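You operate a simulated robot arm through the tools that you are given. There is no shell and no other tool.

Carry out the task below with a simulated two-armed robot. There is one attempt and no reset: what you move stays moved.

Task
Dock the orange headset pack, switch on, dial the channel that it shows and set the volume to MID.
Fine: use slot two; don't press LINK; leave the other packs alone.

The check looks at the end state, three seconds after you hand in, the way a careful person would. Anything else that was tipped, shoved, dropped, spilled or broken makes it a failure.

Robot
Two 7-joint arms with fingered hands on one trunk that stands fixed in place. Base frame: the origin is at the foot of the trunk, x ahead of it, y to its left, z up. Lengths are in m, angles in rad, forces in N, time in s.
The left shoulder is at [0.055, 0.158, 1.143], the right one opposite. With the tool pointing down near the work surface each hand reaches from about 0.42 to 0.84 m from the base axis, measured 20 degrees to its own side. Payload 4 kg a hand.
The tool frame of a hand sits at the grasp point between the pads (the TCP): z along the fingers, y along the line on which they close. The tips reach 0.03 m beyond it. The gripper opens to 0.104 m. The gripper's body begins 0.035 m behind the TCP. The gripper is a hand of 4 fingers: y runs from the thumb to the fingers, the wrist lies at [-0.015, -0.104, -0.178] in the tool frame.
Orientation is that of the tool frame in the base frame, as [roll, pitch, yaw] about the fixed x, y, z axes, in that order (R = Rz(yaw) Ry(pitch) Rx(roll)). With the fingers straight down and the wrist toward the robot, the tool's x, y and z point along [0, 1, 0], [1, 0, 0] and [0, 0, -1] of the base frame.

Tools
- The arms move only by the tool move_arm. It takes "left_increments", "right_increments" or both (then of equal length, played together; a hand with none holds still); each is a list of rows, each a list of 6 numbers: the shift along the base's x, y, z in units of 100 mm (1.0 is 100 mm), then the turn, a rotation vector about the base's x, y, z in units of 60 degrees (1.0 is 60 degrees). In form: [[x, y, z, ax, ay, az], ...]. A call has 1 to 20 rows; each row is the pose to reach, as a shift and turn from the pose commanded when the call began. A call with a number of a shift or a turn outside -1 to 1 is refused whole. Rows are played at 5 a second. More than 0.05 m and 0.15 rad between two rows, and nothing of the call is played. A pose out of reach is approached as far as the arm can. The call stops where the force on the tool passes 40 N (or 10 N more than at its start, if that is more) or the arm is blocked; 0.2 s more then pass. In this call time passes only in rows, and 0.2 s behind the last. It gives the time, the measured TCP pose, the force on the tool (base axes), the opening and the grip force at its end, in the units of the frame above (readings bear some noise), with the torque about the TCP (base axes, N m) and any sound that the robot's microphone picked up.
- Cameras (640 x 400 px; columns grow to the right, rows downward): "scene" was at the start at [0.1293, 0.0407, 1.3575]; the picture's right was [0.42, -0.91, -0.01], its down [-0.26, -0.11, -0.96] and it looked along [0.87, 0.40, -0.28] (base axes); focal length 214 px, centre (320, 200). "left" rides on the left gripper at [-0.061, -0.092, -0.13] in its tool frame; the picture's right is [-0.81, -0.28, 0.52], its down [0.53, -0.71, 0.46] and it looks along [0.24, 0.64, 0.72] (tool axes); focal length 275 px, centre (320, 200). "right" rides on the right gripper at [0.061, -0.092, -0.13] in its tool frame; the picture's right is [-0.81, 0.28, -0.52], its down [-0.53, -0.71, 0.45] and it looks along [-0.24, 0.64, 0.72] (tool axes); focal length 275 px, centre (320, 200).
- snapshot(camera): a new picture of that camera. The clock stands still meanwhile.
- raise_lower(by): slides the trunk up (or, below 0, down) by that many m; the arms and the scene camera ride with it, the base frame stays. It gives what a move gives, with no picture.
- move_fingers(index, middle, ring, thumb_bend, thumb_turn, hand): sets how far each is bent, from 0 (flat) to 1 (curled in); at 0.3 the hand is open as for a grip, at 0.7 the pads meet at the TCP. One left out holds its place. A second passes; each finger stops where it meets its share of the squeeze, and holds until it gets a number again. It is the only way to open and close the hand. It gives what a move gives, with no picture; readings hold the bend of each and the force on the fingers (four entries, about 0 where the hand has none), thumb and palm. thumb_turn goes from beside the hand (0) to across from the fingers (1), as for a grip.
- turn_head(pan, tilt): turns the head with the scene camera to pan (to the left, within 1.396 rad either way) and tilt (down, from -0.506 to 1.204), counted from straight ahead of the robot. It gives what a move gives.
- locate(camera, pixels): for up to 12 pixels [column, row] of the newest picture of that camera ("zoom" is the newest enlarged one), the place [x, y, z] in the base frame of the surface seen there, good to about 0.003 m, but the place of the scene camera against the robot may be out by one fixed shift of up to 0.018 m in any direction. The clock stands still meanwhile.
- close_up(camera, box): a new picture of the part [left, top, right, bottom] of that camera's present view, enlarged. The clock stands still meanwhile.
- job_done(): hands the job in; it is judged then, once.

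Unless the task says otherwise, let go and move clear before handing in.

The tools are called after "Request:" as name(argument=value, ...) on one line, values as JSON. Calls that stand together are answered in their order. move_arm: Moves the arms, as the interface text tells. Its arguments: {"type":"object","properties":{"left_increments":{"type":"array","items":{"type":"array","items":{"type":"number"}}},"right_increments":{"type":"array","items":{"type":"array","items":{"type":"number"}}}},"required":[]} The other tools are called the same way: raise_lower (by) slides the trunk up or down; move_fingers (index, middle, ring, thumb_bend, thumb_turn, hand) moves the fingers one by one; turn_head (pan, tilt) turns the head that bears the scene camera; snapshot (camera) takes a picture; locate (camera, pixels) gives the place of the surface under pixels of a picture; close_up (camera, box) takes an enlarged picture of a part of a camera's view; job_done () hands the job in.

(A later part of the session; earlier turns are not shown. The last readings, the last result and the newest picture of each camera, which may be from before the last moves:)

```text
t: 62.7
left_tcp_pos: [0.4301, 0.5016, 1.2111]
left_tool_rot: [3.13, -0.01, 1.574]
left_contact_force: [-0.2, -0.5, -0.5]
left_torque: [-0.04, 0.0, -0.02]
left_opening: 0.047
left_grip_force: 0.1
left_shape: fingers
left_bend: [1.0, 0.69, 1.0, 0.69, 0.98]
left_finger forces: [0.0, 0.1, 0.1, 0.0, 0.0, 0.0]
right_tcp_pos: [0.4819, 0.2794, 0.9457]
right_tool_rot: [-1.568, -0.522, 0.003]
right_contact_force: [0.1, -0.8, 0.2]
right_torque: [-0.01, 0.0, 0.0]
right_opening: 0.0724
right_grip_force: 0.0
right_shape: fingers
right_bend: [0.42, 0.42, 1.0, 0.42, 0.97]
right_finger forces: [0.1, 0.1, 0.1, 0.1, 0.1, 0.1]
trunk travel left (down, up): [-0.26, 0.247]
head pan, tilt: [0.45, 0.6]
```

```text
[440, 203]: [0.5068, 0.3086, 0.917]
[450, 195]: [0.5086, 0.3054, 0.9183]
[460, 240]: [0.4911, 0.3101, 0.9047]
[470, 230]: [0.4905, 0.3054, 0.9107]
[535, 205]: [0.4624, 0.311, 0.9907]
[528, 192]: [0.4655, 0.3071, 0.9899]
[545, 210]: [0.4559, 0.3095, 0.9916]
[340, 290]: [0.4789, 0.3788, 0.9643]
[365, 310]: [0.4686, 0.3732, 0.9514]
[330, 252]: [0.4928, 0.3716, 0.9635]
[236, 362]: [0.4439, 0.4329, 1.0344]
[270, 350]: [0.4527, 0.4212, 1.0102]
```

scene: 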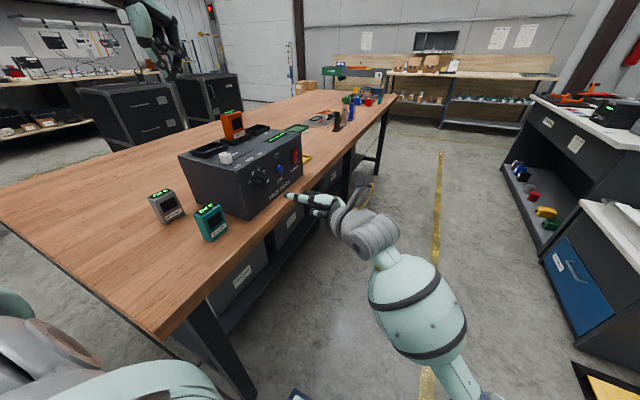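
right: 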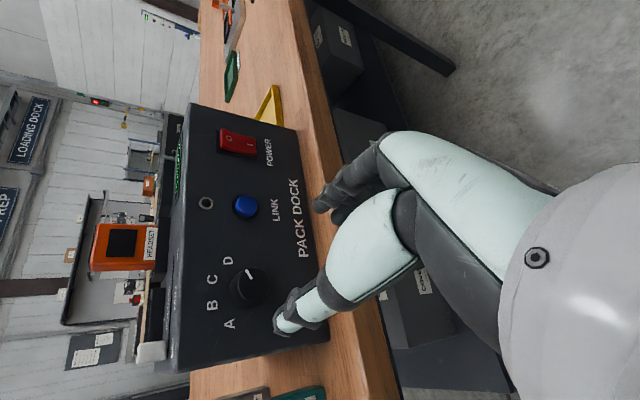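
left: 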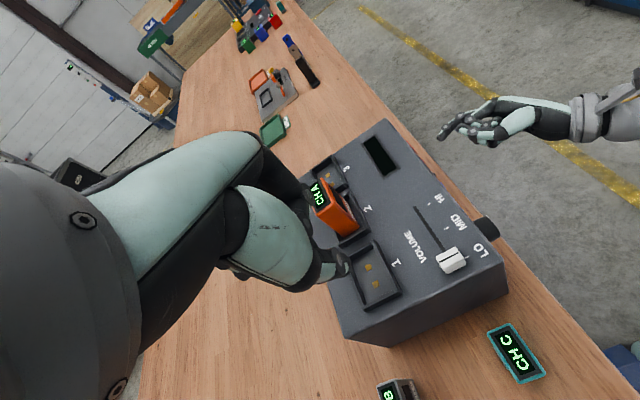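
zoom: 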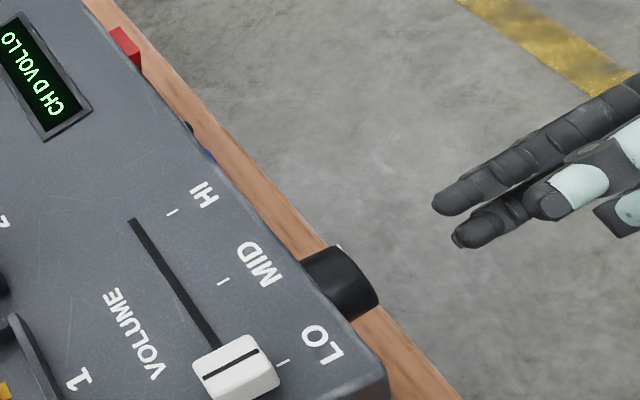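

The tips straddle the knob axis well (thumb above-left, fingers below-right). I'll advance ~70 mm so they surround the knob, tips stopping ~8 mm before the face.

Request:
move_arm(right_increments=[[-0.015, 0.2, 0.02, 0, 0, 0], [-0.015, 0.4, 0.02, 0, 0, 0], [-0.015, 0.55, 0.02, 0, 0, 0], [-0.015, 0.68, 0.02, 0, 0, 0], [-0.015, 0.68, 0.02, 0, 0, 0]])

Request:
close_up(camera="right", box=[180, 160, 380, 360])

Request:
close_up(camera="left", box=[380, 130, 580, 270])

Request:
close_up(camera="scene", box=[210, 120, 350, 230])

```text
t: 63.9
left_tcp_pos: [0.4275, 0.5008, 1.211]
left_tool_rot: [3.13, -0.011, 1.574]
left_contact_force: [-0.5, 0.3, 0.3]
left_torque: [0.01, -0.02, 0.0]
left_opening: 0.0468
left_grip_force: 0.0
left_shape: fingers
left_bend: [1.0, 0.69, 1.0, 0.69, 0.98]
left_finger forces: [0.0, 0.1, 0.1, 0.0, 0.0, 0.1]
right_tcp_pos: [0.4835, 0.3463, 0.9465]
right_tool_rot: [-1.567, -0.523, 0.003]
right_contact_force: [0.1, -0.1, 0.4]
right_torque: [0.03, 0.01, 0.03]
right_opening: 0.0724
right_grip_force: 0.1
right_shape: fingers
right_bend: [0.42, 0.42, 1.0, 0.42, 0.97]
right_finger forces: [0.0, 0.0, 0.0, 0.1, 0.0, 0.0]
trunk travel left (down, up): [-0.26, 0.247]
head pan, tilt: [0.45, 0.6]
```

```text
2.00 times, centred on (280, 260) of right
```

zoom: 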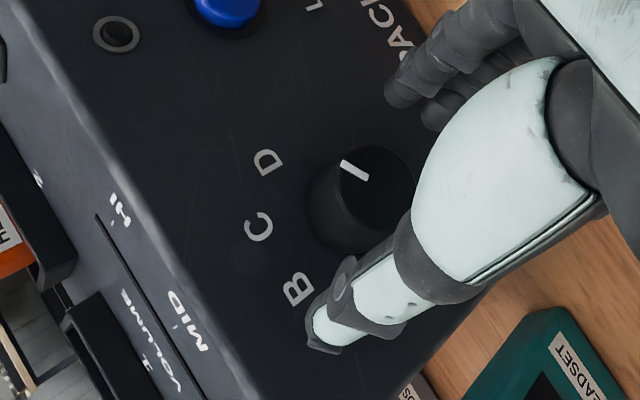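

```text
2.86 times, centred on (480, 200) of left
```

zoom: 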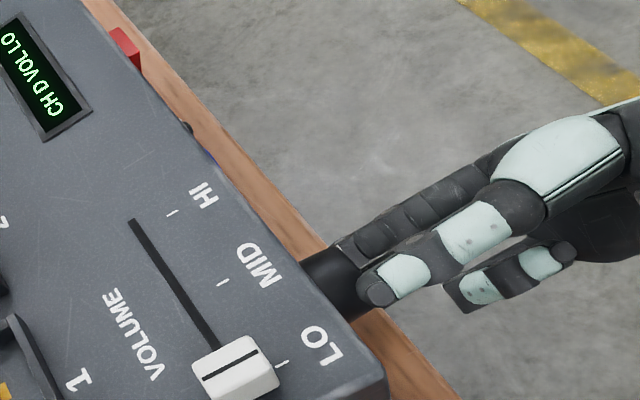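

```text
3.64 times, centred on (280, 175) of scene
```

zoom: 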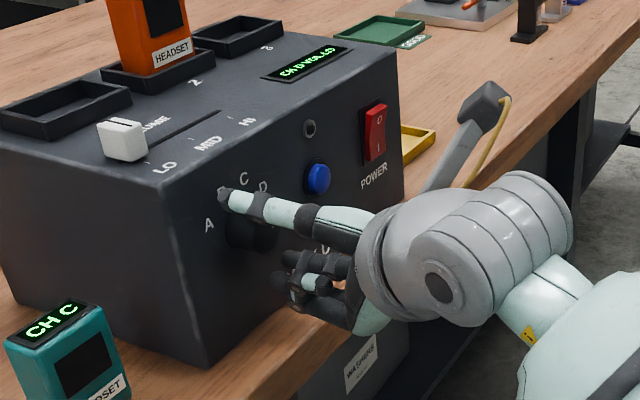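

The thumb is above and fingers below the knob with no contact yet. Closing the grip on the knob.

Request:
move_fingers(hand="right", index=0.65, middle=0.65, thumb_bend=0.65)

Request:
close_up(camera="right", box=[180, 160, 380, 360])

Request:
close_up(camera="scene", box=[210, 120, 350, 230])

```text
t: 64.9
left_tcp_pos: [0.4286, 0.5009, 1.2108]
left_tool_rot: [3.13, -0.01, 1.574]
left_contact_force: [0.7, -0.3, 0.1]
left_torque: [0.0, -0.01, 0.0]
left_opening: 0.0467
left_grip_force: 0.1
left_shape: fingers
left_bend: [1.0, 0.69, 1.0, 0.69, 0.98]
left_finger forces: [0.0, 0.0, 0.1, 0.0, 0.0, 0.0]
right_tcp_pos: [0.4824, 0.3454, 0.9458]
right_tool_rot: [-1.566, -0.523, 0.002]
right_contact_force: [-0.3, 0.7, 0.6]
right_torque: [0.06, -0.01, -0.02]
right_opening: 0.0278
right_grip_force: 4.2
right_shape: fingers
right_bend: [0.6, 0.64, 1.0, 0.6, 0.97]
right_finger forces: [3.2, 0.7, 0.1, 0.0, 4.6, 0.0]
trunk travel left (down, up): [-0.26, 0.247]
head pan, tilt: [0.45, 0.6]
```

```text
2.00 times, centred on (280, 260) of right
```

zoom: 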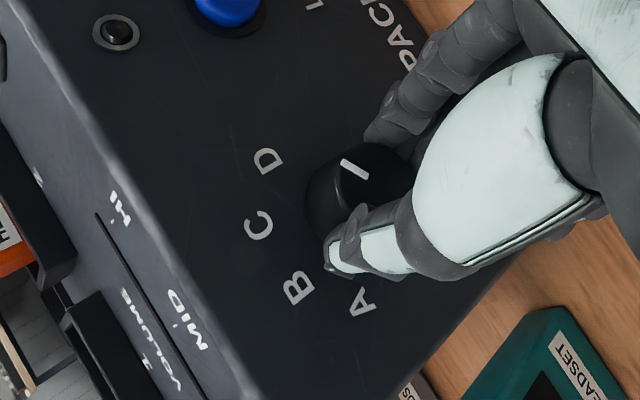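

```text
3.64 times, centred on (280, 175) of scene
```

zoom: 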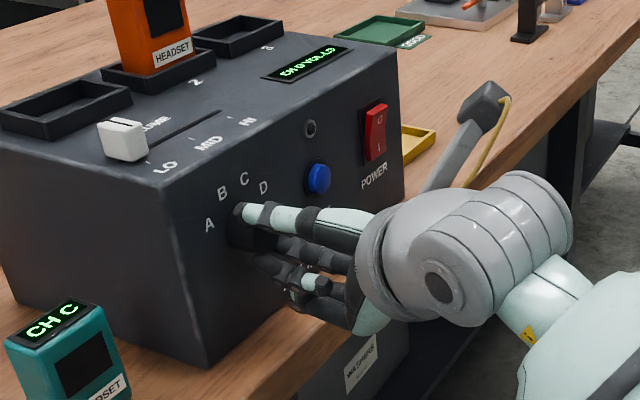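

Grip is light (4.2 N). I'll squeeze a bit more before turning.

Request:
move_fingers(hand="right", index=0.72, middle=0.75, thumb_bend=0.72)

Request:
move_arm(right_increments=[[0, 0, 0, 0, -0.1, 0], [0, 0, 0, 0, -0.2, 0], [0, 0, 0, 0, -0.3, 0], [0, 0, 0, 0, -0.3, 0]])

Request:
close_up(camera="right", box=[180, 160, 380, 360])

Request:
close_up(camera="scene", box=[210, 120, 350, 230])

```text
t: 65.9
left_tcp_pos: [0.429, 0.502, 1.2094]
left_tool_rot: [3.131, -0.01, 1.572]
left_contact_force: [0.0, -0.2, 0.2]
left_torque: [0.02, 0.0, 0.01]
left_opening: 0.0466
left_grip_force: 0.0
left_shape: fingers
left_bend: [1.0, 0.69, 1.0, 0.69, 0.98]
left_finger forces: [0.0, 0.1, 0.0, 0.1, 0.0, 0.0]
right_tcp_pos: [0.4814, 0.3461, 0.9456]
right_tool_rot: [-1.57, -0.521, 0.006]
right_contact_force: [-3.4, 0.7, -6.6]
right_torque: [-0.15, -0.01, 0.14]
right_opening: 0.0262
right_grip_force: 15.0
right_shape: fingers
right_bend: [0.61, 0.66, 1.0, 0.61, 0.97]
right_finger forces: [8.5, 10.3, 0.1, 0.1, 11.1, 0.0]
trunk travel left (down, up): [-0.26, 0.247]
head pan, tilt: [0.45, 0.6]
```

```text
t: 66.9
left_tcp_pos: [0.4307, 0.5006, 1.209]
left_tool_rot: [3.131, -0.01, 1.572]
left_contact_force: [-0.2, -0.3, 0.4]
left_torque: [-0.01, 0.01, -0.01]
left_opening: 0.0468
left_grip_force: 0.0
left_shape: fingers
left_bend: [1.0, 0.69, 1.0, 0.69, 0.98]
left_finger forces: [0.1, 0.0, 0.0, 0.0, 0.0, 0.1]
right_tcp_pos: [0.4834, 0.3453, 0.9465]
right_tool_rot: [-1.573, -0.838, 0.004]
right_contact_force: [-1.1, -2.7, -13.7]
right_torque: [-0.37, 0.05, 0.02]
right_opening: 0.0263
right_grip_force: 16.3
right_shape: fingers
right_bend: [0.59, 0.65, 1.0, 0.62, 0.97]
right_finger forces: [9.7, 13.5, 0.0, 0.0, 9.6, 0.0]
trunk travel left (down, up): [-0.26, 0.247]
head pan, tilt: [0.45, 0.6]
```

```text
2.00 times, centred on (280, 260) of right
```

zoom: 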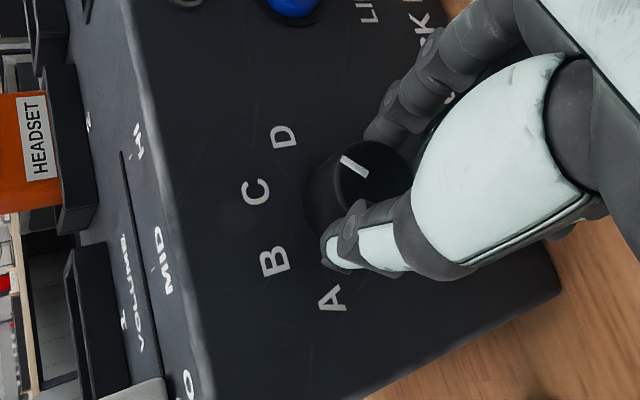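

```text
3.64 times, centred on (280, 175) of scene
```

zoom: 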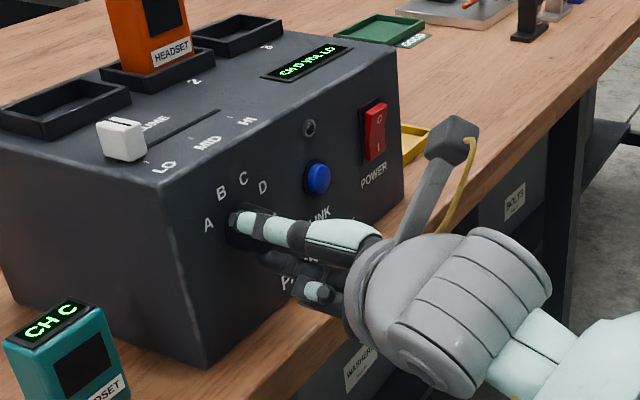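

The knob turns with the hand (pointer moved toward C). The tool feels −13.7 N in z, so I'll lower the hand 3 mm to relieve it while continuing to turn.

Request:
move_arm(right_increments=[[0, 0, -0.03, 0, 0, 0], [0, 0, -0.03, 0, -0.1, 0], [0, 0, -0.03, 0, -0.2, 0], [0, 0, -0.03, 0, -0.3, 0], [0, 0, -0.03, 0, -0.4, 0], [0, 0, -0.03, 0, -0.4, 0]])

Request:
close_up(camera="right", box=[180, 160, 380, 360])

Request:
close_up(camera="scene", box=[210, 120, 350, 230])

```text
t: 68.3
left_tcp_pos: [0.4296, 0.4998, 1.2101]
left_tool_rot: [3.128, -0.013, 1.573]
left_contact_force: [0.1, -0.4, 0.2]
left_torque: [0.01, 0.01, 0.04]
left_opening: 0.0469
left_grip_force: 0.0
left_shape: fingers
left_bend: [1.0, 0.69, 1.0, 0.69, 0.98]
left_finger forces: [0.1, 0.0, 0.0, 0.0, 0.0, 0.0]
right_tcp_pos: [0.5093, 0.3313, 0.9439]
right_tool_rot: [-1.547, -1.251, 0.016]
right_contact_force: [0.3, -0.8, 0.3]
right_torque: [-0.01, -0.04, 0.0]
right_opening: 0.0
right_grip_force: 0.0
right_shape: fingers
right_bend: [0.71, 0.74, 1.0, 0.71, 0.97]
right_finger forces: [0.0, 0.0, 0.0, 0.0, 0.0, 0.0]
right hand out of reach, approached as far as the arm can: row 4, 5, 6
trunk travel left (down, up): [-0.26, 0.247]
head pan, tilt: [0.45, 0.6]
```

```text
2.00 times, centred on (280, 260) of right
```

zoom: 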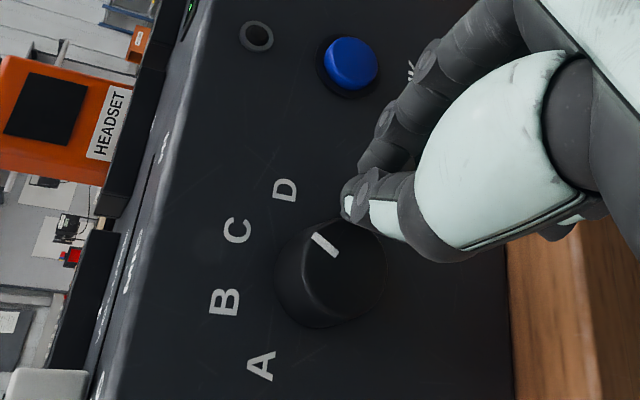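

```text
3.64 times, centred on (280, 175) of scene
```

zoom: 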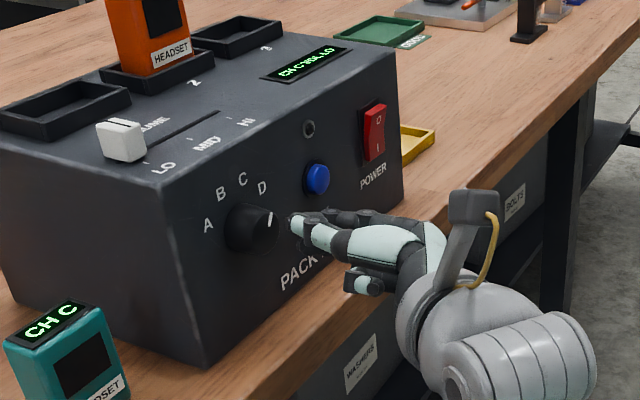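

The hand hit its reach limit near −20° twist and slipped off to the side, but the display now reads CH C. I'll back off, and use the more negative twist range (wrist above) for the next turns.

Request:
move_arm(right_increments=[[0, -0.3, 0, 0, 0, 0], [0, -0.6, 0, 0, 0, 0], [0, -0.8, 0, 0, 0, 0]])

Request:
close_up(camera="scene", box=[220, 110, 310, 190])

Request:
close_up(camera="right", box=[180, 160, 380, 360])

```text
t: 69.1
left_tcp_pos: [0.4278, 0.5001, 1.2097]
left_tool_rot: [3.132, -0.013, 1.573]
left_contact_force: [-0.2, -0.2, 0.4]
left_torque: [0.03, 0.02, 0.04]
left_opening: 0.0467
left_grip_force: 0.0
left_shape: fingers
left_bend: [1.0, 0.69, 1.0, 0.69, 0.98]
left_finger forces: [0.0, 0.1, 0.0, 0.1, 0.1, 0.0]
right_tcp_pos: [0.5105, 0.2519, 0.9403]
right_tool_rot: [-1.572, -1.255, 0.006]
right_contact_force: [0.4, -0.4, -1.4]
right_torque: [-0.03, -0.02, 0.03]
right_opening: 0.0001
right_grip_force: 0.2
right_shape: fingers
right_bend: [0.71, 0.74, 1.0, 0.71, 0.97]
right_finger forces: [0.0, 0.0, 0.0, 0.0, 0.0, 0.1]
right hand out of reach, approached as far as the arm can: row 1
trunk travel left (down, up): [-0.26, 0.247]
head pan, tilt: [0.45, 0.6]
```

```text
5.00 times, centred on (265, 150) of scene
```

zoom: 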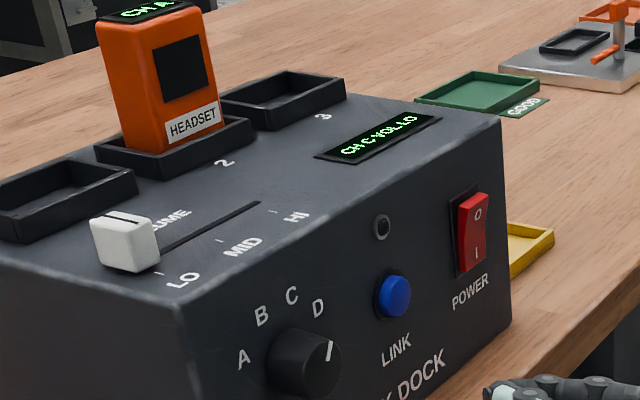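

```text
2.00 times, centred on (280, 260) of right
```

zoom: 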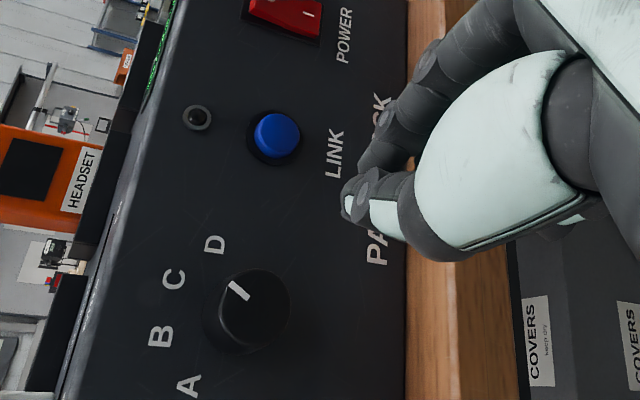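

CH C is confirmed, LINK untouched. Now I'll open the hand and rotate it to about −100° at the stand-off.

Request:
move_fingers(hand="right", index=0.42, middle=0.42, thumb_bend=0.42)

Request:
move_arm(right_increments=[[-0.05, 0, 0.02, 0, 0.14, 0], [-0.1, 0, 0.04, 0, 0.28, 0], [-0.15, 0, 0.05, 0, 0.42, 0], [-0.2, 0, 0.05, 0, 0.56, 0], [-0.25, 0, 0.05, 0, 0.7, 0], [-0.28, 0, 0.05, 0, 0.84, 0], [-0.3, 0, 0.05, 0, 0.98, 0], [-0.3, 0, 0.05, 0, 0.98, 0]])

Request:
move_arm(right_increments=[[0, 0, 0, 0, 0.14, 0], [0, 0, 0, 0, 0.28, 0], [0, 0, 0, 0, 0.38, 0], [0, 0, 0, 0, 0.38, 0]])

Request:
close_up(camera="right", box=[180, 160, 380, 360])

Request:
snapshot(camera="scene")

```text
t: 70.1
left_tcp_pos: [0.4292, 0.5013, 1.2106]
left_tool_rot: [3.129, -0.011, 1.572]
left_contact_force: [-0.4, -0.1, 0.2]
left_torque: [0.0, -0.01, 0.01]
left_opening: 0.0466
left_grip_force: 0.0
left_shape: fingers
left_bend: [1.0, 0.69, 1.0, 0.69, 0.98]
left_finger forces: [0.0, 0.0, 0.0, 0.0, 0.0, 0.0]
right_tcp_pos: [0.5099, 0.2531, 0.94]
right_tool_rot: [-1.572, -1.256, 0.006]
right_contact_force: [0.3, -0.4, -0.3]
right_torque: [0.02, -0.01, -0.02]
right_opening: 0.0721
right_grip_force: 0.1
right_shape: fingers
right_bend: [0.42, 0.42, 1.0, 0.42, 0.97]
right_finger forces: [0.0, 0.1, 0.1, 0.0, 0.1, 0.0]
trunk travel left (down, up): [-0.26, 0.247]
head pan, tilt: [0.45, 0.6]
```

```text
t: 71.9
left_tcp_pos: [0.4291, 0.5008, 1.2117]
left_tool_rot: [3.13, -0.01, 1.575]
left_contact_force: [0.4, 0.2, -0.6]
left_torque: [-0.01, 0.03, -0.02]
left_opening: 0.0468
left_grip_force: 0.0
left_shape: fingers
left_bend: [1.0, 0.69, 1.0, 0.69, 0.98]
left_finger forces: [0.0, 0.0, 0.1, 0.0, 0.0, 0.0]
right_tcp_pos: [0.4792, 0.2531, 0.9475]
right_tool_rot: [-1.566, -0.227, 0.001]
right_contact_force: [-0.1, -0.9, 0.0]
right_torque: [0.01, 0.06, 0.02]
right_opening: 0.0725
right_grip_force: 0.0
right_shape: fingers
right_bend: [0.42, 0.42, 1.0, 0.42, 0.97]
right_finger forces: [0.1, 0.1, 0.1, 0.0, 0.0, 0.1]
trunk travel left (down, up): [-0.26, 0.247]
head pan, tilt: [0.45, 0.6]
```

```text
t: 72.9
left_tcp_pos: [0.4291, 0.501, 1.2105]
left_tool_rot: [3.129, -0.011, 1.573]
left_contact_force: [-0.3, 0.1, -0.4]
left_torque: [0.01, -0.01, -0.03]
left_opening: 0.047
left_grip_force: 0.0
left_shape: fingers
left_bend: [1.0, 0.69, 1.0, 0.69, 0.98]
left_finger forces: [0.1, 0.0, 0.0, 0.1, 0.0, 0.0]
right_tcp_pos: [0.4775, 0.2533, 0.946]
right_tool_rot: [-1.565, 0.17, 0.002]
right_contact_force: [0.1, 0.7, 0.0]
right_torque: [0.0, 0.04, -0.02]
right_opening: 0.0722
right_grip_force: 0.0
right_shape: fingers
right_bend: [0.42, 0.42, 1.0, 0.42, 0.97]
right_finger forces: [0.0, 0.1, 0.0, 0.0, 0.0, 0.0]
trunk travel left (down, up): [-0.26, 0.247]
head pan, tilt: [0.45, 0.6]
```

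```text
2.00 times, centred on (280, 260) of right
```

zoom: 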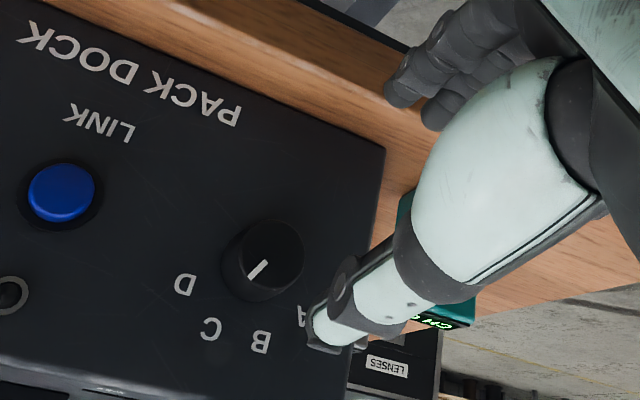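

```text
taken
```

scene: 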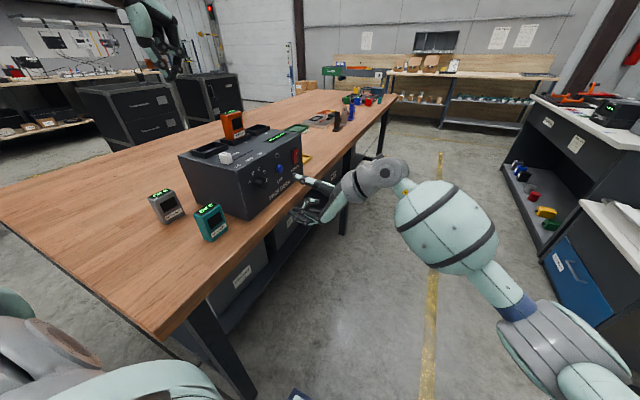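

Reached −100° with no limit. Advance to surround the knob again.

Request:
move_arm(right_increments=[[0.025, 0.2, 0.02, 0, 0, 0], [0.025, 0.4, 0.02, 0, 0, 0], [0.025, 0.6, 0.02, 0, 0, 0], [0.025, 0.75, 0.02, 0, 0, 0], [0.025, 0.85, 0.02, 0, 0, 0], [0.025, 0.93, 0.02, 0, 0, 0], [0.025, 0.93, 0.02, 0, 0, 0]])

Request:
close_up(camera="right", box=[180, 160, 380, 360])

Request:
close_up(camera="scene", box=[210, 120, 350, 230])

Request:
close_up(camera="left", box=[380, 130, 580, 270])

```text
t: 74.5
left_tcp_pos: [0.4299, 0.5013, 1.2101]
left_tool_rot: [3.129, -0.012, 1.572]
left_contact_force: [0.4, -0.7, 0.7]
left_torque: [0.02, -0.03, -0.01]
left_opening: 0.0469
left_grip_force: 0.1
left_shape: fingers
left_bend: [1.0, 0.69, 1.0, 0.69, 0.98]
left_finger forces: [0.0, 0.1, 0.0, 0.0, 0.1, 0.1]
right_tcp_pos: [0.483, 0.3481, 0.9504]
right_tool_rot: [-1.565, 0.17, 0.002]
right_contact_force: [0.2, 0.2, 0.2]
right_torque: [-0.01, 0.0, -0.01]
right_opening: 0.0721
right_grip_force: 0.1
right_shape: fingers
right_bend: [0.42, 0.42, 1.0, 0.42, 0.97]
right_finger forces: [0.0, 0.1, 0.1, 0.0, 0.0, 0.0]
trunk travel left (down, up): [-0.26, 0.247]
head pan, tilt: [0.45, 0.6]
```

```text
2.00 times, centred on (280, 260) of right
```

zoom: 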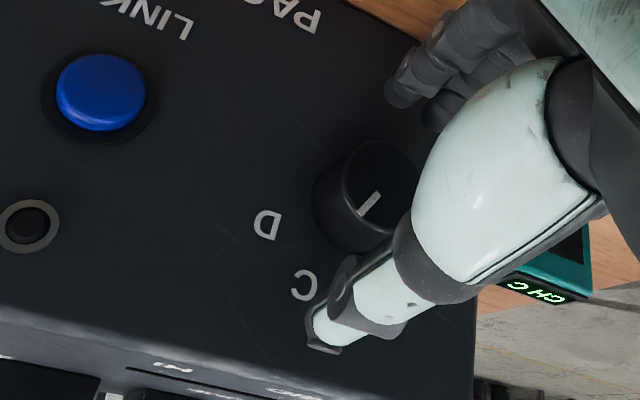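

```text
3.64 times, centred on (280, 175) of scene
```

zoom: 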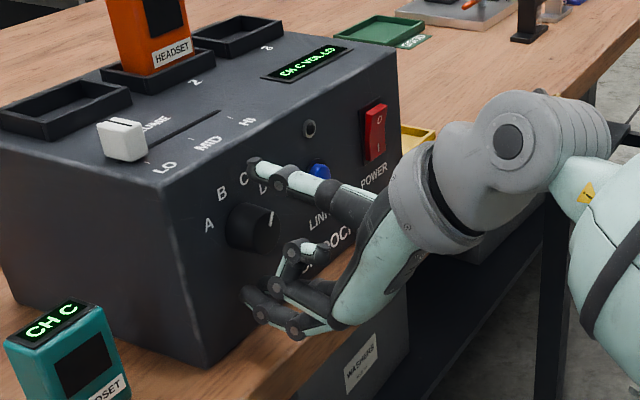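

```text
2.86 times, centred on (480, 200) of left
```

zoom: 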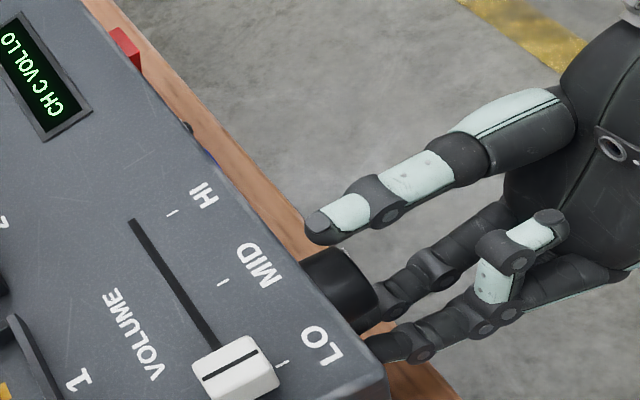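

Request:
locate(camera="zoom", pixels=[[318, 215], [330, 238], [350, 210], [385, 297], [395, 285], [375, 345], [395, 350], [340, 285], [365, 270], [350, 320]])

```text
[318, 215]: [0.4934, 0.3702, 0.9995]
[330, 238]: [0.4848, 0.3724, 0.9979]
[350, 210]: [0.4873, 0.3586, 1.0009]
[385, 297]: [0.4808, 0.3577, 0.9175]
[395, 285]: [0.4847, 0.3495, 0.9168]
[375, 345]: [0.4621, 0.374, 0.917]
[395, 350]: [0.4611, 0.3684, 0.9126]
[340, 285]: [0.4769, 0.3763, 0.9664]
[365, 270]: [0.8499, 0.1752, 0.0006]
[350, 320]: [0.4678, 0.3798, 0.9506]
```

The thumb (x≈0.489) is above and the two fingers (x≈0.488, 0.466) below the knob centre x 0.484—good. Closing.

Request:
move_fingers(hand="right", index=0.65, middle=0.65, thumb_bend=0.65)

Request:
move_fingers(hand="right", index=0.73, middle=0.73, thumb_bend=0.73)

Request:
close_up(camera="scene", box=[210, 120, 350, 230])

```text
t: 75.5
left_tcp_pos: [0.4296, 0.5005, 1.2091]
left_tool_rot: [3.131, -0.01, 1.572]
left_contact_force: [-0.6, 0.9, -0.2]
left_torque: [0.03, 0.0, -0.02]
left_opening: 0.0467
left_grip_force: 0.0
left_shape: fingers
left_bend: [1.0, 0.69, 1.0, 0.69, 0.98]
left_finger forces: [0.0, 0.0, 0.0, 0.1, 0.0, 0.1]
right_tcp_pos: [0.4822, 0.3472, 0.9492]
right_tool_rot: [-1.566, 0.169, 0.004]
right_contact_force: [0.5, 0.4, -0.8]
right_torque: [-0.01, 0.03, 0.05]
right_opening: 0.0269
right_grip_force: 4.7
right_shape: fingers
right_bend: [0.6, 0.63, 1.0, 0.6, 0.97]
right_finger forces: [3.5, 1.6, 0.1, 0.0, 4.1, 0.0]
trunk travel left (down, up): [-0.26, 0.247]
head pan, tilt: [0.45, 0.6]
```

```text
t: 76.5
left_tcp_pos: [0.4284, 0.5026, 1.21]
left_tool_rot: [3.13, -0.01, 1.572]
left_contact_force: [0.8, 0.5, -0.2]
left_torque: [0.01, 0.03, 0.0]
left_opening: 0.0468
left_grip_force: 0.0
left_shape: fingers
left_bend: [1.0, 0.69, 1.0, 0.69, 0.98]
left_finger forces: [0.1, 0.0, 0.1, 0.0, 0.1, 0.1]
right_tcp_pos: [0.4816, 0.3484, 0.9491]
right_tool_rot: [-1.566, 0.17, 0.006]
right_contact_force: [-4.8, 1.5, -4.8]
right_torque: [-0.14, 0.04, 0.08]
right_opening: 0.0257
right_grip_force: 14.2
right_shape: fingers
right_bend: [0.6, 0.64, 1.0, 0.62, 0.96]
right_finger forces: [9.1, 8.3, 0.0, 0.0, 11.1, 0.0]
trunk travel left (down, up): [-0.26, 0.247]
head pan, tilt: [0.45, 0.6]
```

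```text
3.64 times, centred on (280, 175) of scene
```

zoom: 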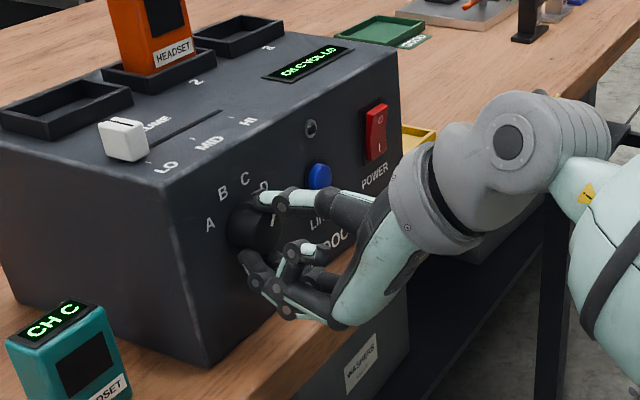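

Grip 14 N. Turning counter-clockwise 27° first.

Request:
move_arm(right_increments=[[0, 0, 0, 0, -0.1, 0], [0, 0, 0, 0, -0.2, 0], [0, 0, 0, 0, -0.3, 0], [0, 0, 0, 0, -0.4, 0], [0, 0, 0, 0, -0.45, 0]])

Request:
close_up(camera="scene", box=[210, 120, 350, 230])

Request:
close_up(camera="right", box=[180, 160, 380, 360])

```text
t: 77.7
left_tcp_pos: [0.4297, 0.502, 1.2104]
left_tool_rot: [3.131, -0.011, 1.573]
left_contact_force: [-0.7, 0.0, 1.3]
left_torque: [0.01, -0.03, 0.0]
left_opening: 0.0468
left_grip_force: 0.1
left_shape: fingers
left_bend: [1.0, 0.69, 1.0, 0.69, 0.98]
left_finger forces: [0.1, 0.1, 0.0, 0.0, 0.0, 0.1]
right_tcp_pos: [0.483, 0.3476, 0.9489]
right_tool_rot: [-1.568, -0.304, 0.004]
right_contact_force: [-6.9, 0.0, -8.6]
right_torque: [-0.2, 0.03, 0.13]
right_opening: 0.0257
right_grip_force: 15.0
right_shape: fingers
right_bend: [0.6, 0.64, 1.0, 0.62, 0.97]
right_finger forces: [8.7, 10.1, 0.0, 0.1, 11.5, 0.0]
trunk travel left (down, up): [-0.26, 0.247]
head pan, tilt: [0.45, 0.6]
```

```text
3.64 times, centred on (280, 175) of scene
```

zoom: 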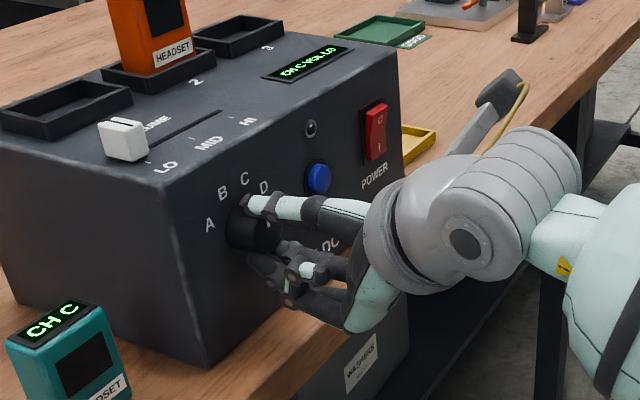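

```text
2.00 times, centred on (280, 260) of right
```

zoom: 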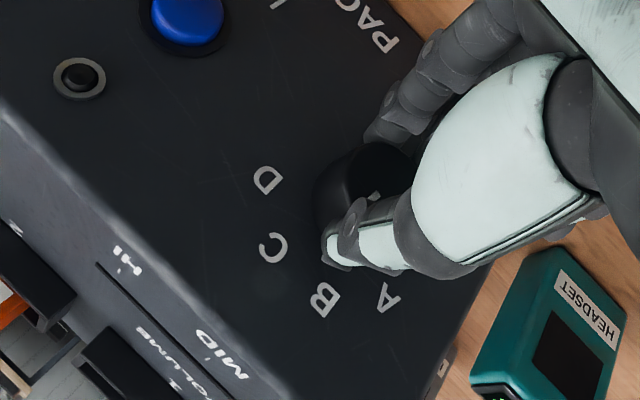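

Turning smoothly (φ now −73°). Another 27°.

Request:
move_arm(right_increments=[[0, 0, 0, 0, -0.1, 0], [0, 0, 0, 0, -0.2, 0], [0, 0, 0, 0, -0.3, 0], [0, 0, 0, 0, -0.4, 0], [0, 0, 0, 0, -0.48, 0]])

Request:
close_up(camera="scene", box=[210, 120, 350, 230])

Request:
close_up(camera="right", box=[180, 160, 380, 360])

```text
t: 78.9
left_tcp_pos: [0.4295, 0.5036, 1.2073]
left_tool_rot: [3.131, -0.01, 1.573]
left_contact_force: [-0.2, -0.2, -0.1]
left_torque: [0.0, 0.0, -0.01]
left_opening: 0.0467
left_grip_force: 0.1
left_shape: fingers
left_bend: [1.0, 0.69, 1.0, 0.69, 0.98]
left_finger forces: [0.0, 0.1, 0.0, 0.0, 0.0, 0.0]
right_tcp_pos: [0.4831, 0.3467, 0.9497]
right_tool_rot: [-1.568, -0.806, 0.0]
right_contact_force: [0.1, 5.0, -9.8]
right_torque: [-0.21, 0.06, 0.03]
right_opening: 0.0254
right_grip_force: 13.9
right_shape: fingers
right_bend: [0.6, 0.64, 1.0, 0.63, 0.97]
right_finger forces: [8.9, 9.1, 0.0, 0.1, 9.8, 0.1]
trunk travel left (down, up): [-0.26, 0.247]
head pan, tilt: [0.45, 0.6]
```

```text
3.64 times, centred on (280, 175) of scene
```

zoom: 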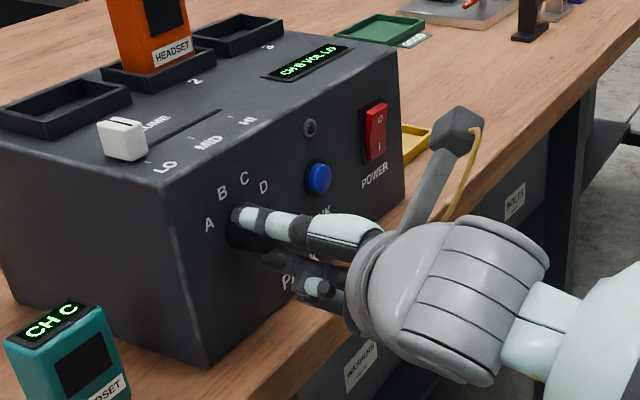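

```text
2.00 times, centred on (280, 260) of right
```

zoom: 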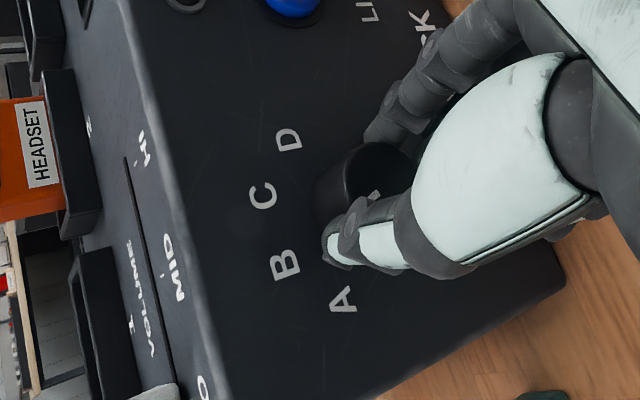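

Display shows CH B. I'm near the twist limit, so I'll release, back off, rewind the hand and regrip.

Request:
move_fingers(hand="right", index=0.42, middle=0.42, thumb_bend=0.42)

Request:
move_arm(right_increments=[[0, -0.25, 0, 0, 0, 0], [0, -0.5, 0, 0, 0, 0], [0, -0.7, 0, 0, 0, 0], [0, -0.8, 0, 0, 0, 0]])

Request:
close_up(camera="right", box=[180, 160, 380, 360])

Request:
close_up(camera="scene", box=[210, 120, 350, 230])

```text
t: 79.9
left_tcp_pos: [0.4284, 0.5011, 1.2106]
left_tool_rot: [3.129, -0.011, 1.572]
left_contact_force: [-0.9, -0.9, 0.4]
left_torque: [-0.01, -0.03, 0.05]
left_opening: 0.047
left_grip_force: 0.1
left_shape: fingers
left_bend: [1.0, 0.69, 1.0, 0.69, 0.98]
left_finger forces: [0.1, 0.0, 0.0, 0.1, 0.0, 0.0]
right_tcp_pos: [0.4834, 0.3458, 0.9491]
right_tool_rot: [-1.567, -0.804, 0.002]
right_contact_force: [0.0, -0.1, -0.1]
right_torque: [0.0, -0.01, -0.02]
right_opening: 0.0726
right_grip_force: 0.0
right_shape: fingers
right_bend: [0.42, 0.42, 1.0, 0.42, 0.97]
right_finger forces: [0.0, 0.0, 0.0, 0.0, 0.0, 0.0]
trunk travel left (down, up): [-0.26, 0.247]
head pan, tilt: [0.45, 0.6]
```

```text
t: 80.9
left_tcp_pos: [0.4293, 0.5004, 1.2096]
left_tool_rot: [3.129, -0.012, 1.573]
left_contact_force: [1.2, -0.3, -0.6]
left_torque: [-0.01, 0.0, 0.03]
left_opening: 0.0467
left_grip_force: 0.0
left_shape: fingers
left_bend: [1.0, 0.69, 1.0, 0.69, 0.98]
left_finger forces: [0.1, 0.0, 0.1, 0.0, 0.0, 0.1]
right_tcp_pos: [0.4823, 0.266, 0.9512]
right_tool_rot: [-1.567, -0.804, 0.002]
right_contact_force: [0.2, 0.4, -0.5]
right_torque: [0.03, 0.04, 0.02]
right_opening: 0.0727
right_grip_force: 0.0
right_shape: fingers
right_bend: [0.42, 0.42, 1.0, 0.42, 0.97]
right_finger forces: [0.0, 0.0, 0.0, 0.1, 0.1, 0.0]
trunk travel left (down, up): [-0.26, 0.247]
head pan, tilt: [0.45, 0.6]
```

```text
2.00 times, centred on (280, 260) of right
```

zoom: 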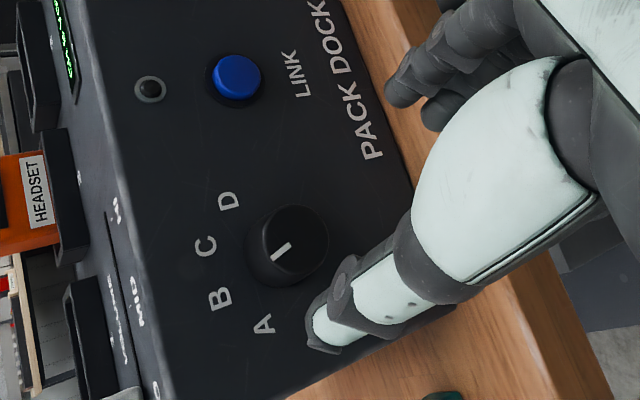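

```text
3.64 times, centred on (280, 175) of scene
```

zoom: 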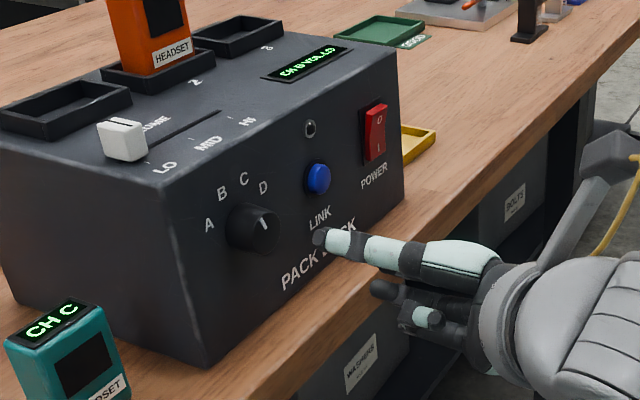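

CH B confirmed. I'll measure the pointer's exact angle to know how much remains.

Request:
close_up(camera="right", box=[270, 240, 350, 310])

```text
5.71 times, centred on (310, 275) of right
```

zoom: 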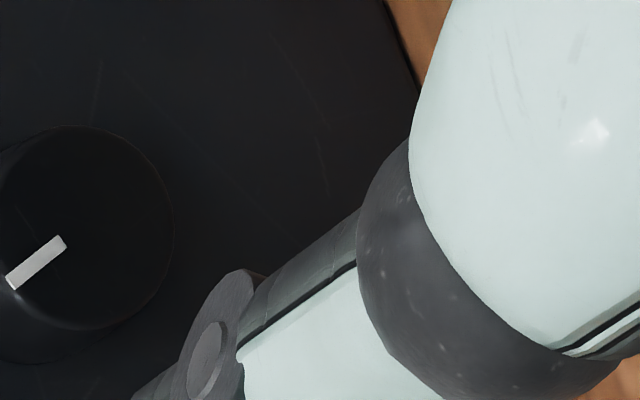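

Request:
locate(camera="zoom", pixels=[[12, 285], [62, 242], [90, 130], [165, 240], [85, 322], [37, 263]])

Request:
close_up(camera="right", box=[220, 230, 300, 300])

Request:
locate(camera="zoom", pixels=[[298, 263], [348, 220], [376, 108], [451, 218], [371, 300], [300, 200], [30, 90], [60, 270], [250, 370], [110, 115]])

```text
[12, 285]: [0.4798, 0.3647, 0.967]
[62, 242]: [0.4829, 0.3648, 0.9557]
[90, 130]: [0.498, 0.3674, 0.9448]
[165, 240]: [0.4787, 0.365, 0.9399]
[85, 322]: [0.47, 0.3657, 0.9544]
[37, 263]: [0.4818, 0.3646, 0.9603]
```

```text
5.71 times, centred on (260, 265) of right
```

zoom: 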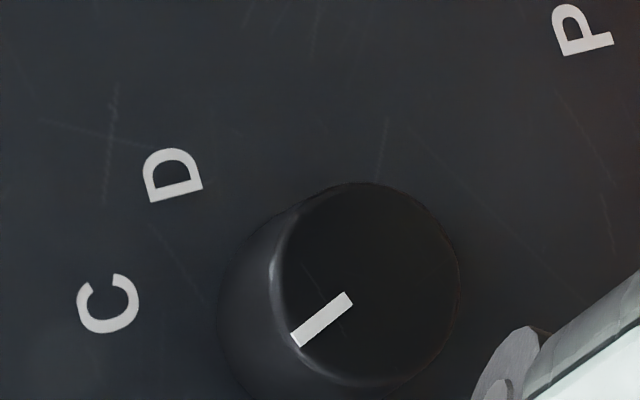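

```text
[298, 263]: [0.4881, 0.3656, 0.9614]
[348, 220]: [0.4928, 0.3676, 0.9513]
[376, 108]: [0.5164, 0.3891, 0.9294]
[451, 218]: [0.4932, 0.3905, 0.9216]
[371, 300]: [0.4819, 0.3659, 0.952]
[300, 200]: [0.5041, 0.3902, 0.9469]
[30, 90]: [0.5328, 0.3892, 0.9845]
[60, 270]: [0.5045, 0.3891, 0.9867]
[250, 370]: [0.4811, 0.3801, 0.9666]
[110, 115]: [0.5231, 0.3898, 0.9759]
```

The pointer is at ≈ −15° and A is at ≈ −60°, so 45° remains. Rewinding the hand to −100° and regripping.

Request:
move_arm(right_increments=[[0, 0, 0, 0, 0.14, 0], [0, 0, 0, 0, 0.28, 0], [0, 0, 0, 0, 0.42, 0], [0, 0, 0, 0, 0.56, 0], [0, 0, 0, 0, 0.7, 0], [0, 0, 0, 0, 0.84, 0], [0, 0, 0, 0, 0.93, 0], [0, 0, 0, 0, 0.93, 0]])

Request:
move_arm(right_increments=[[0.0, 0.2, 0, 0, 0, 0], [0.0, 0.4, 0, 0, 0, 0], [0.0, 0.6, 0, 0, 0, 0], [0.0, 0.75, 0, 0, 0, 0], [0.0, 0.82, 0, 0, 0, 0], [0.0, 0.82, 0, 0, 0, 0]])

Request:
close_up(camera="left", box=[380, 130, 580, 270])

Request:
close_up(camera="right", box=[180, 160, 380, 360])

```text
t: 82.7
left_tcp_pos: [0.4291, 0.5016, 1.2107]
left_tool_rot: [3.129, -0.011, 1.572]
left_contact_force: [0.1, -0.9, -0.1]
left_torque: [0.0, 0.0, -0.01]
left_opening: 0.0471
left_grip_force: 0.1
left_shape: fingers
left_bend: [1.0, 0.69, 1.0, 0.69, 0.98]
left_finger forces: [0.0, 0.0, 0.1, 0.0, 0.0, 0.0]
right_tcp_pos: [0.4816, 0.266, 0.9493]
right_tool_rot: [-1.565, 0.17, 0.005]
right_contact_force: [-0.5, -0.4, 0.4]
right_torque: [-0.01, 0.01, -0.02]
right_opening: 0.0725
right_grip_force: 0.0
right_shape: fingers
right_bend: [0.42, 0.42, 1.0, 0.42, 0.97]
right_finger forces: [0.0, 0.0, 0.0, 0.0, 0.0, 0.0]
trunk travel left (down, up): [-0.26, 0.247]
head pan, tilt: [0.45, 0.6]
```

```text
t: 84.1
left_tcp_pos: [0.4279, 0.5009, 1.2095]
left_tool_rot: [3.13, -0.01, 1.572]
left_contact_force: [0.0, -0.6, -0.8]
left_torque: [-0.02, -0.02, -0.01]
left_opening: 0.0468
left_grip_force: 0.0
left_shape: fingers
left_bend: [1.0, 0.69, 1.0, 0.69, 0.98]
left_finger forces: [0.0, 0.0, 0.1, 0.1, 0.0, 0.0]
right_tcp_pos: [0.4809, 0.3509, 0.9488]
right_tool_rot: [-1.565, 0.17, 0.005]
right_contact_force: [-0.1, -0.8, 0.7]
right_torque: [0.0, 0.01, 0.02]
right_opening: 0.0724
right_grip_force: 0.2
right_shape: fingers
right_bend: [0.42, 0.42, 1.0, 0.42, 0.97]
right_finger forces: [0.1, 0.0, 0.0, 0.0, 0.0, 0.0]
trunk travel left (down, up): [-0.26, 0.247]
head pan, tilt: [0.45, 0.6]
```

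```text
2.86 times, centred on (480, 200) of left
```

zoom: 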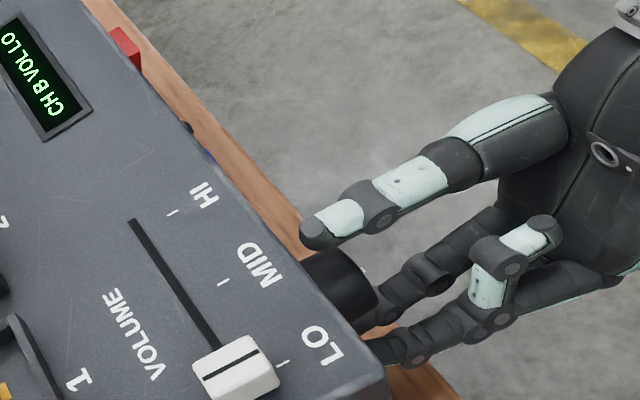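

```text
2.00 times, centred on (280, 260) of right
```

zoom: 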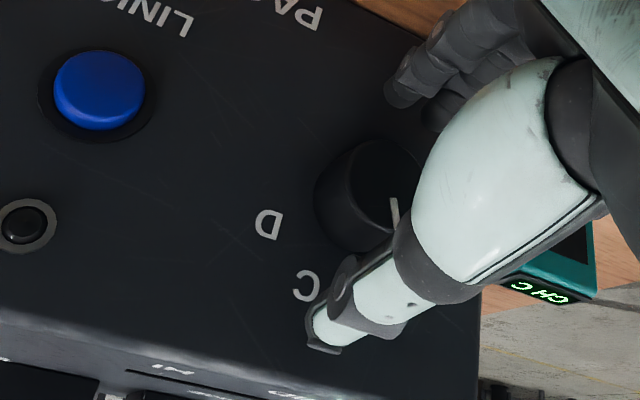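

Aligned as before. Grip and turn ~47°.

Request:
move_fingers(hand="right", index=0.65, middle=0.65, thumb_bend=0.65)

Request:
move_fingers(hand="right", index=0.73, middle=0.73, thumb_bend=0.73)

Request:
move_arm(right_increments=[[0, 0, 0, 0, -0.1, 0], [0, 0, 0, 0, -0.2, 0], [0, 0, 0, 0, -0.3, 0], [0, 0, 0, 0, -0.4, 0], [0, 0, 0, 0, -0.5, 0], [0, 0, 0, 0, -0.6, 0]])

Request:
close_up(camera="left", box=[380, 130, 580, 270])

Request:
close_up(camera="right", box=[180, 160, 380, 360])

```text
t: 85.1
left_tcp_pos: [0.4284, 0.5015, 1.2116]
left_tool_rot: [3.13, -0.011, 1.572]
left_contact_force: [0.2, -0.3, 0.6]
left_torque: [-0.01, -0.01, -0.01]
left_opening: 0.0465
left_grip_force: 0.0
left_shape: fingers
left_bend: [1.0, 0.69, 1.0, 0.69, 0.98]
left_finger forces: [0.1, 0.0, 0.0, 0.0, 0.0, 0.0]
right_tcp_pos: [0.4825, 0.3504, 0.9487]
right_tool_rot: [-1.565, 0.169, 0.004]
right_contact_force: [0.1, -0.2, 0.9]
right_torque: [0.0, -0.03, 0.01]
right_opening: 0.0275
right_grip_force: 4.6
right_shape: fingers
right_bend: [0.6, 0.64, 1.0, 0.6, 0.97]
right_finger forces: [3.3, 1.2, 0.1, 0.0, 4.6, 0.1]
trunk travel left (down, up): [-0.26, 0.247]
head pan, tilt: [0.45, 0.6]
```

```text
t: 86.1
left_tcp_pos: [0.4284, 0.5014, 1.2102]
left_tool_rot: [3.13, -0.012, 1.573]
left_contact_force: [-0.6, -0.2, 0.5]
left_torque: [0.0, 0.02, 0.0]
left_opening: 0.0467
left_grip_force: 0.1
left_shape: fingers
left_bend: [1.0, 0.69, 1.0, 0.69, 0.98]
left_finger forces: [0.0, 0.1, 0.0, 0.0, 0.0, 0.1]
right_tcp_pos: [0.4803, 0.3506, 0.9488]
right_tool_rot: [-1.566, 0.169, 0.003]
right_contact_force: [-5.7, 0.3, -6.2]
right_torque: [-0.12, -0.02, 0.1]
right_opening: 0.0261
right_grip_force: 13.8
right_shape: fingers
right_bend: [0.6, 0.65, 1.0, 0.61, 0.97]
right_finger forces: [8.9, 8.4, 0.0, 0.0, 10.7, 0.0]
trunk travel left (down, up): [-0.26, 0.247]
head pan, tilt: [0.45, 0.6]
```

```text
t: 87.5
left_tcp_pos: [0.4284, 0.5029, 1.2089]
left_tool_rot: [3.129, -0.011, 1.571]
left_contact_force: [-0.2, -0.2, 0.9]
left_torque: [-0.02, 0.0, 0.05]
left_opening: 0.0468
left_grip_force: 0.1
left_shape: fingers
left_bend: [1.0, 0.69, 1.0, 0.69, 0.98]
left_finger forces: [0.0, 0.0, 0.1, 0.0, 0.0, 0.1]
right_tcp_pos: [0.4839, 0.35, 0.9482]
right_tool_rot: [-1.57, -0.461, 0.005]
right_contact_force: [-4.2, 8.6, -10.6]
right_torque: [-0.23, 0.02, 0.13]
right_opening: 0.0262
right_grip_force: 14.2
right_shape: fingers
right_bend: [0.6, 0.64, 1.0, 0.62, 0.97]
right_finger forces: [8.5, 10.5, 0.1, 0.0, 9.0, 0.1]
trunk travel left (down, up): [-0.26, 0.247]
head pan, tilt: [0.45, 0.6]
```

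```text
2.86 times, centred on (480, 200) of left
```

zoom: 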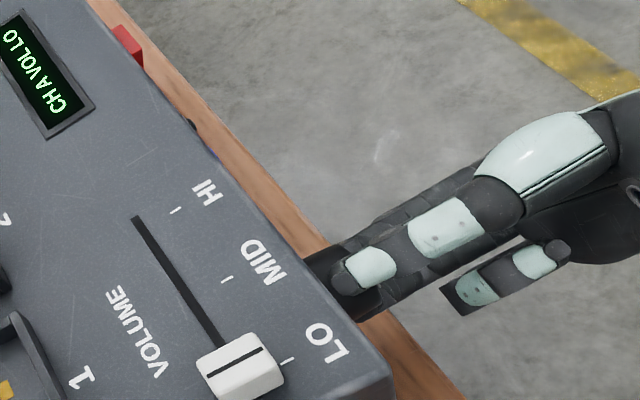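

```text
2.00 times, centred on (280, 260) of right
```

zoom: 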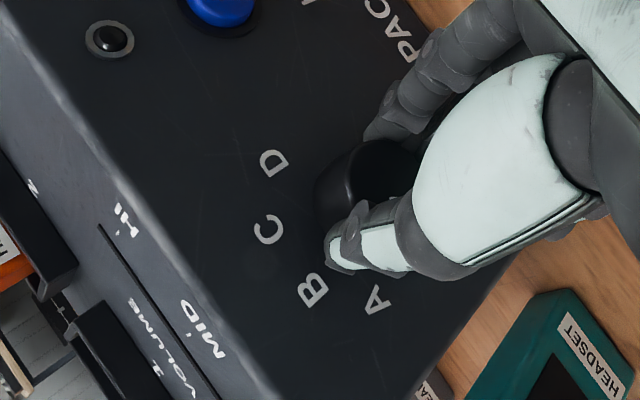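

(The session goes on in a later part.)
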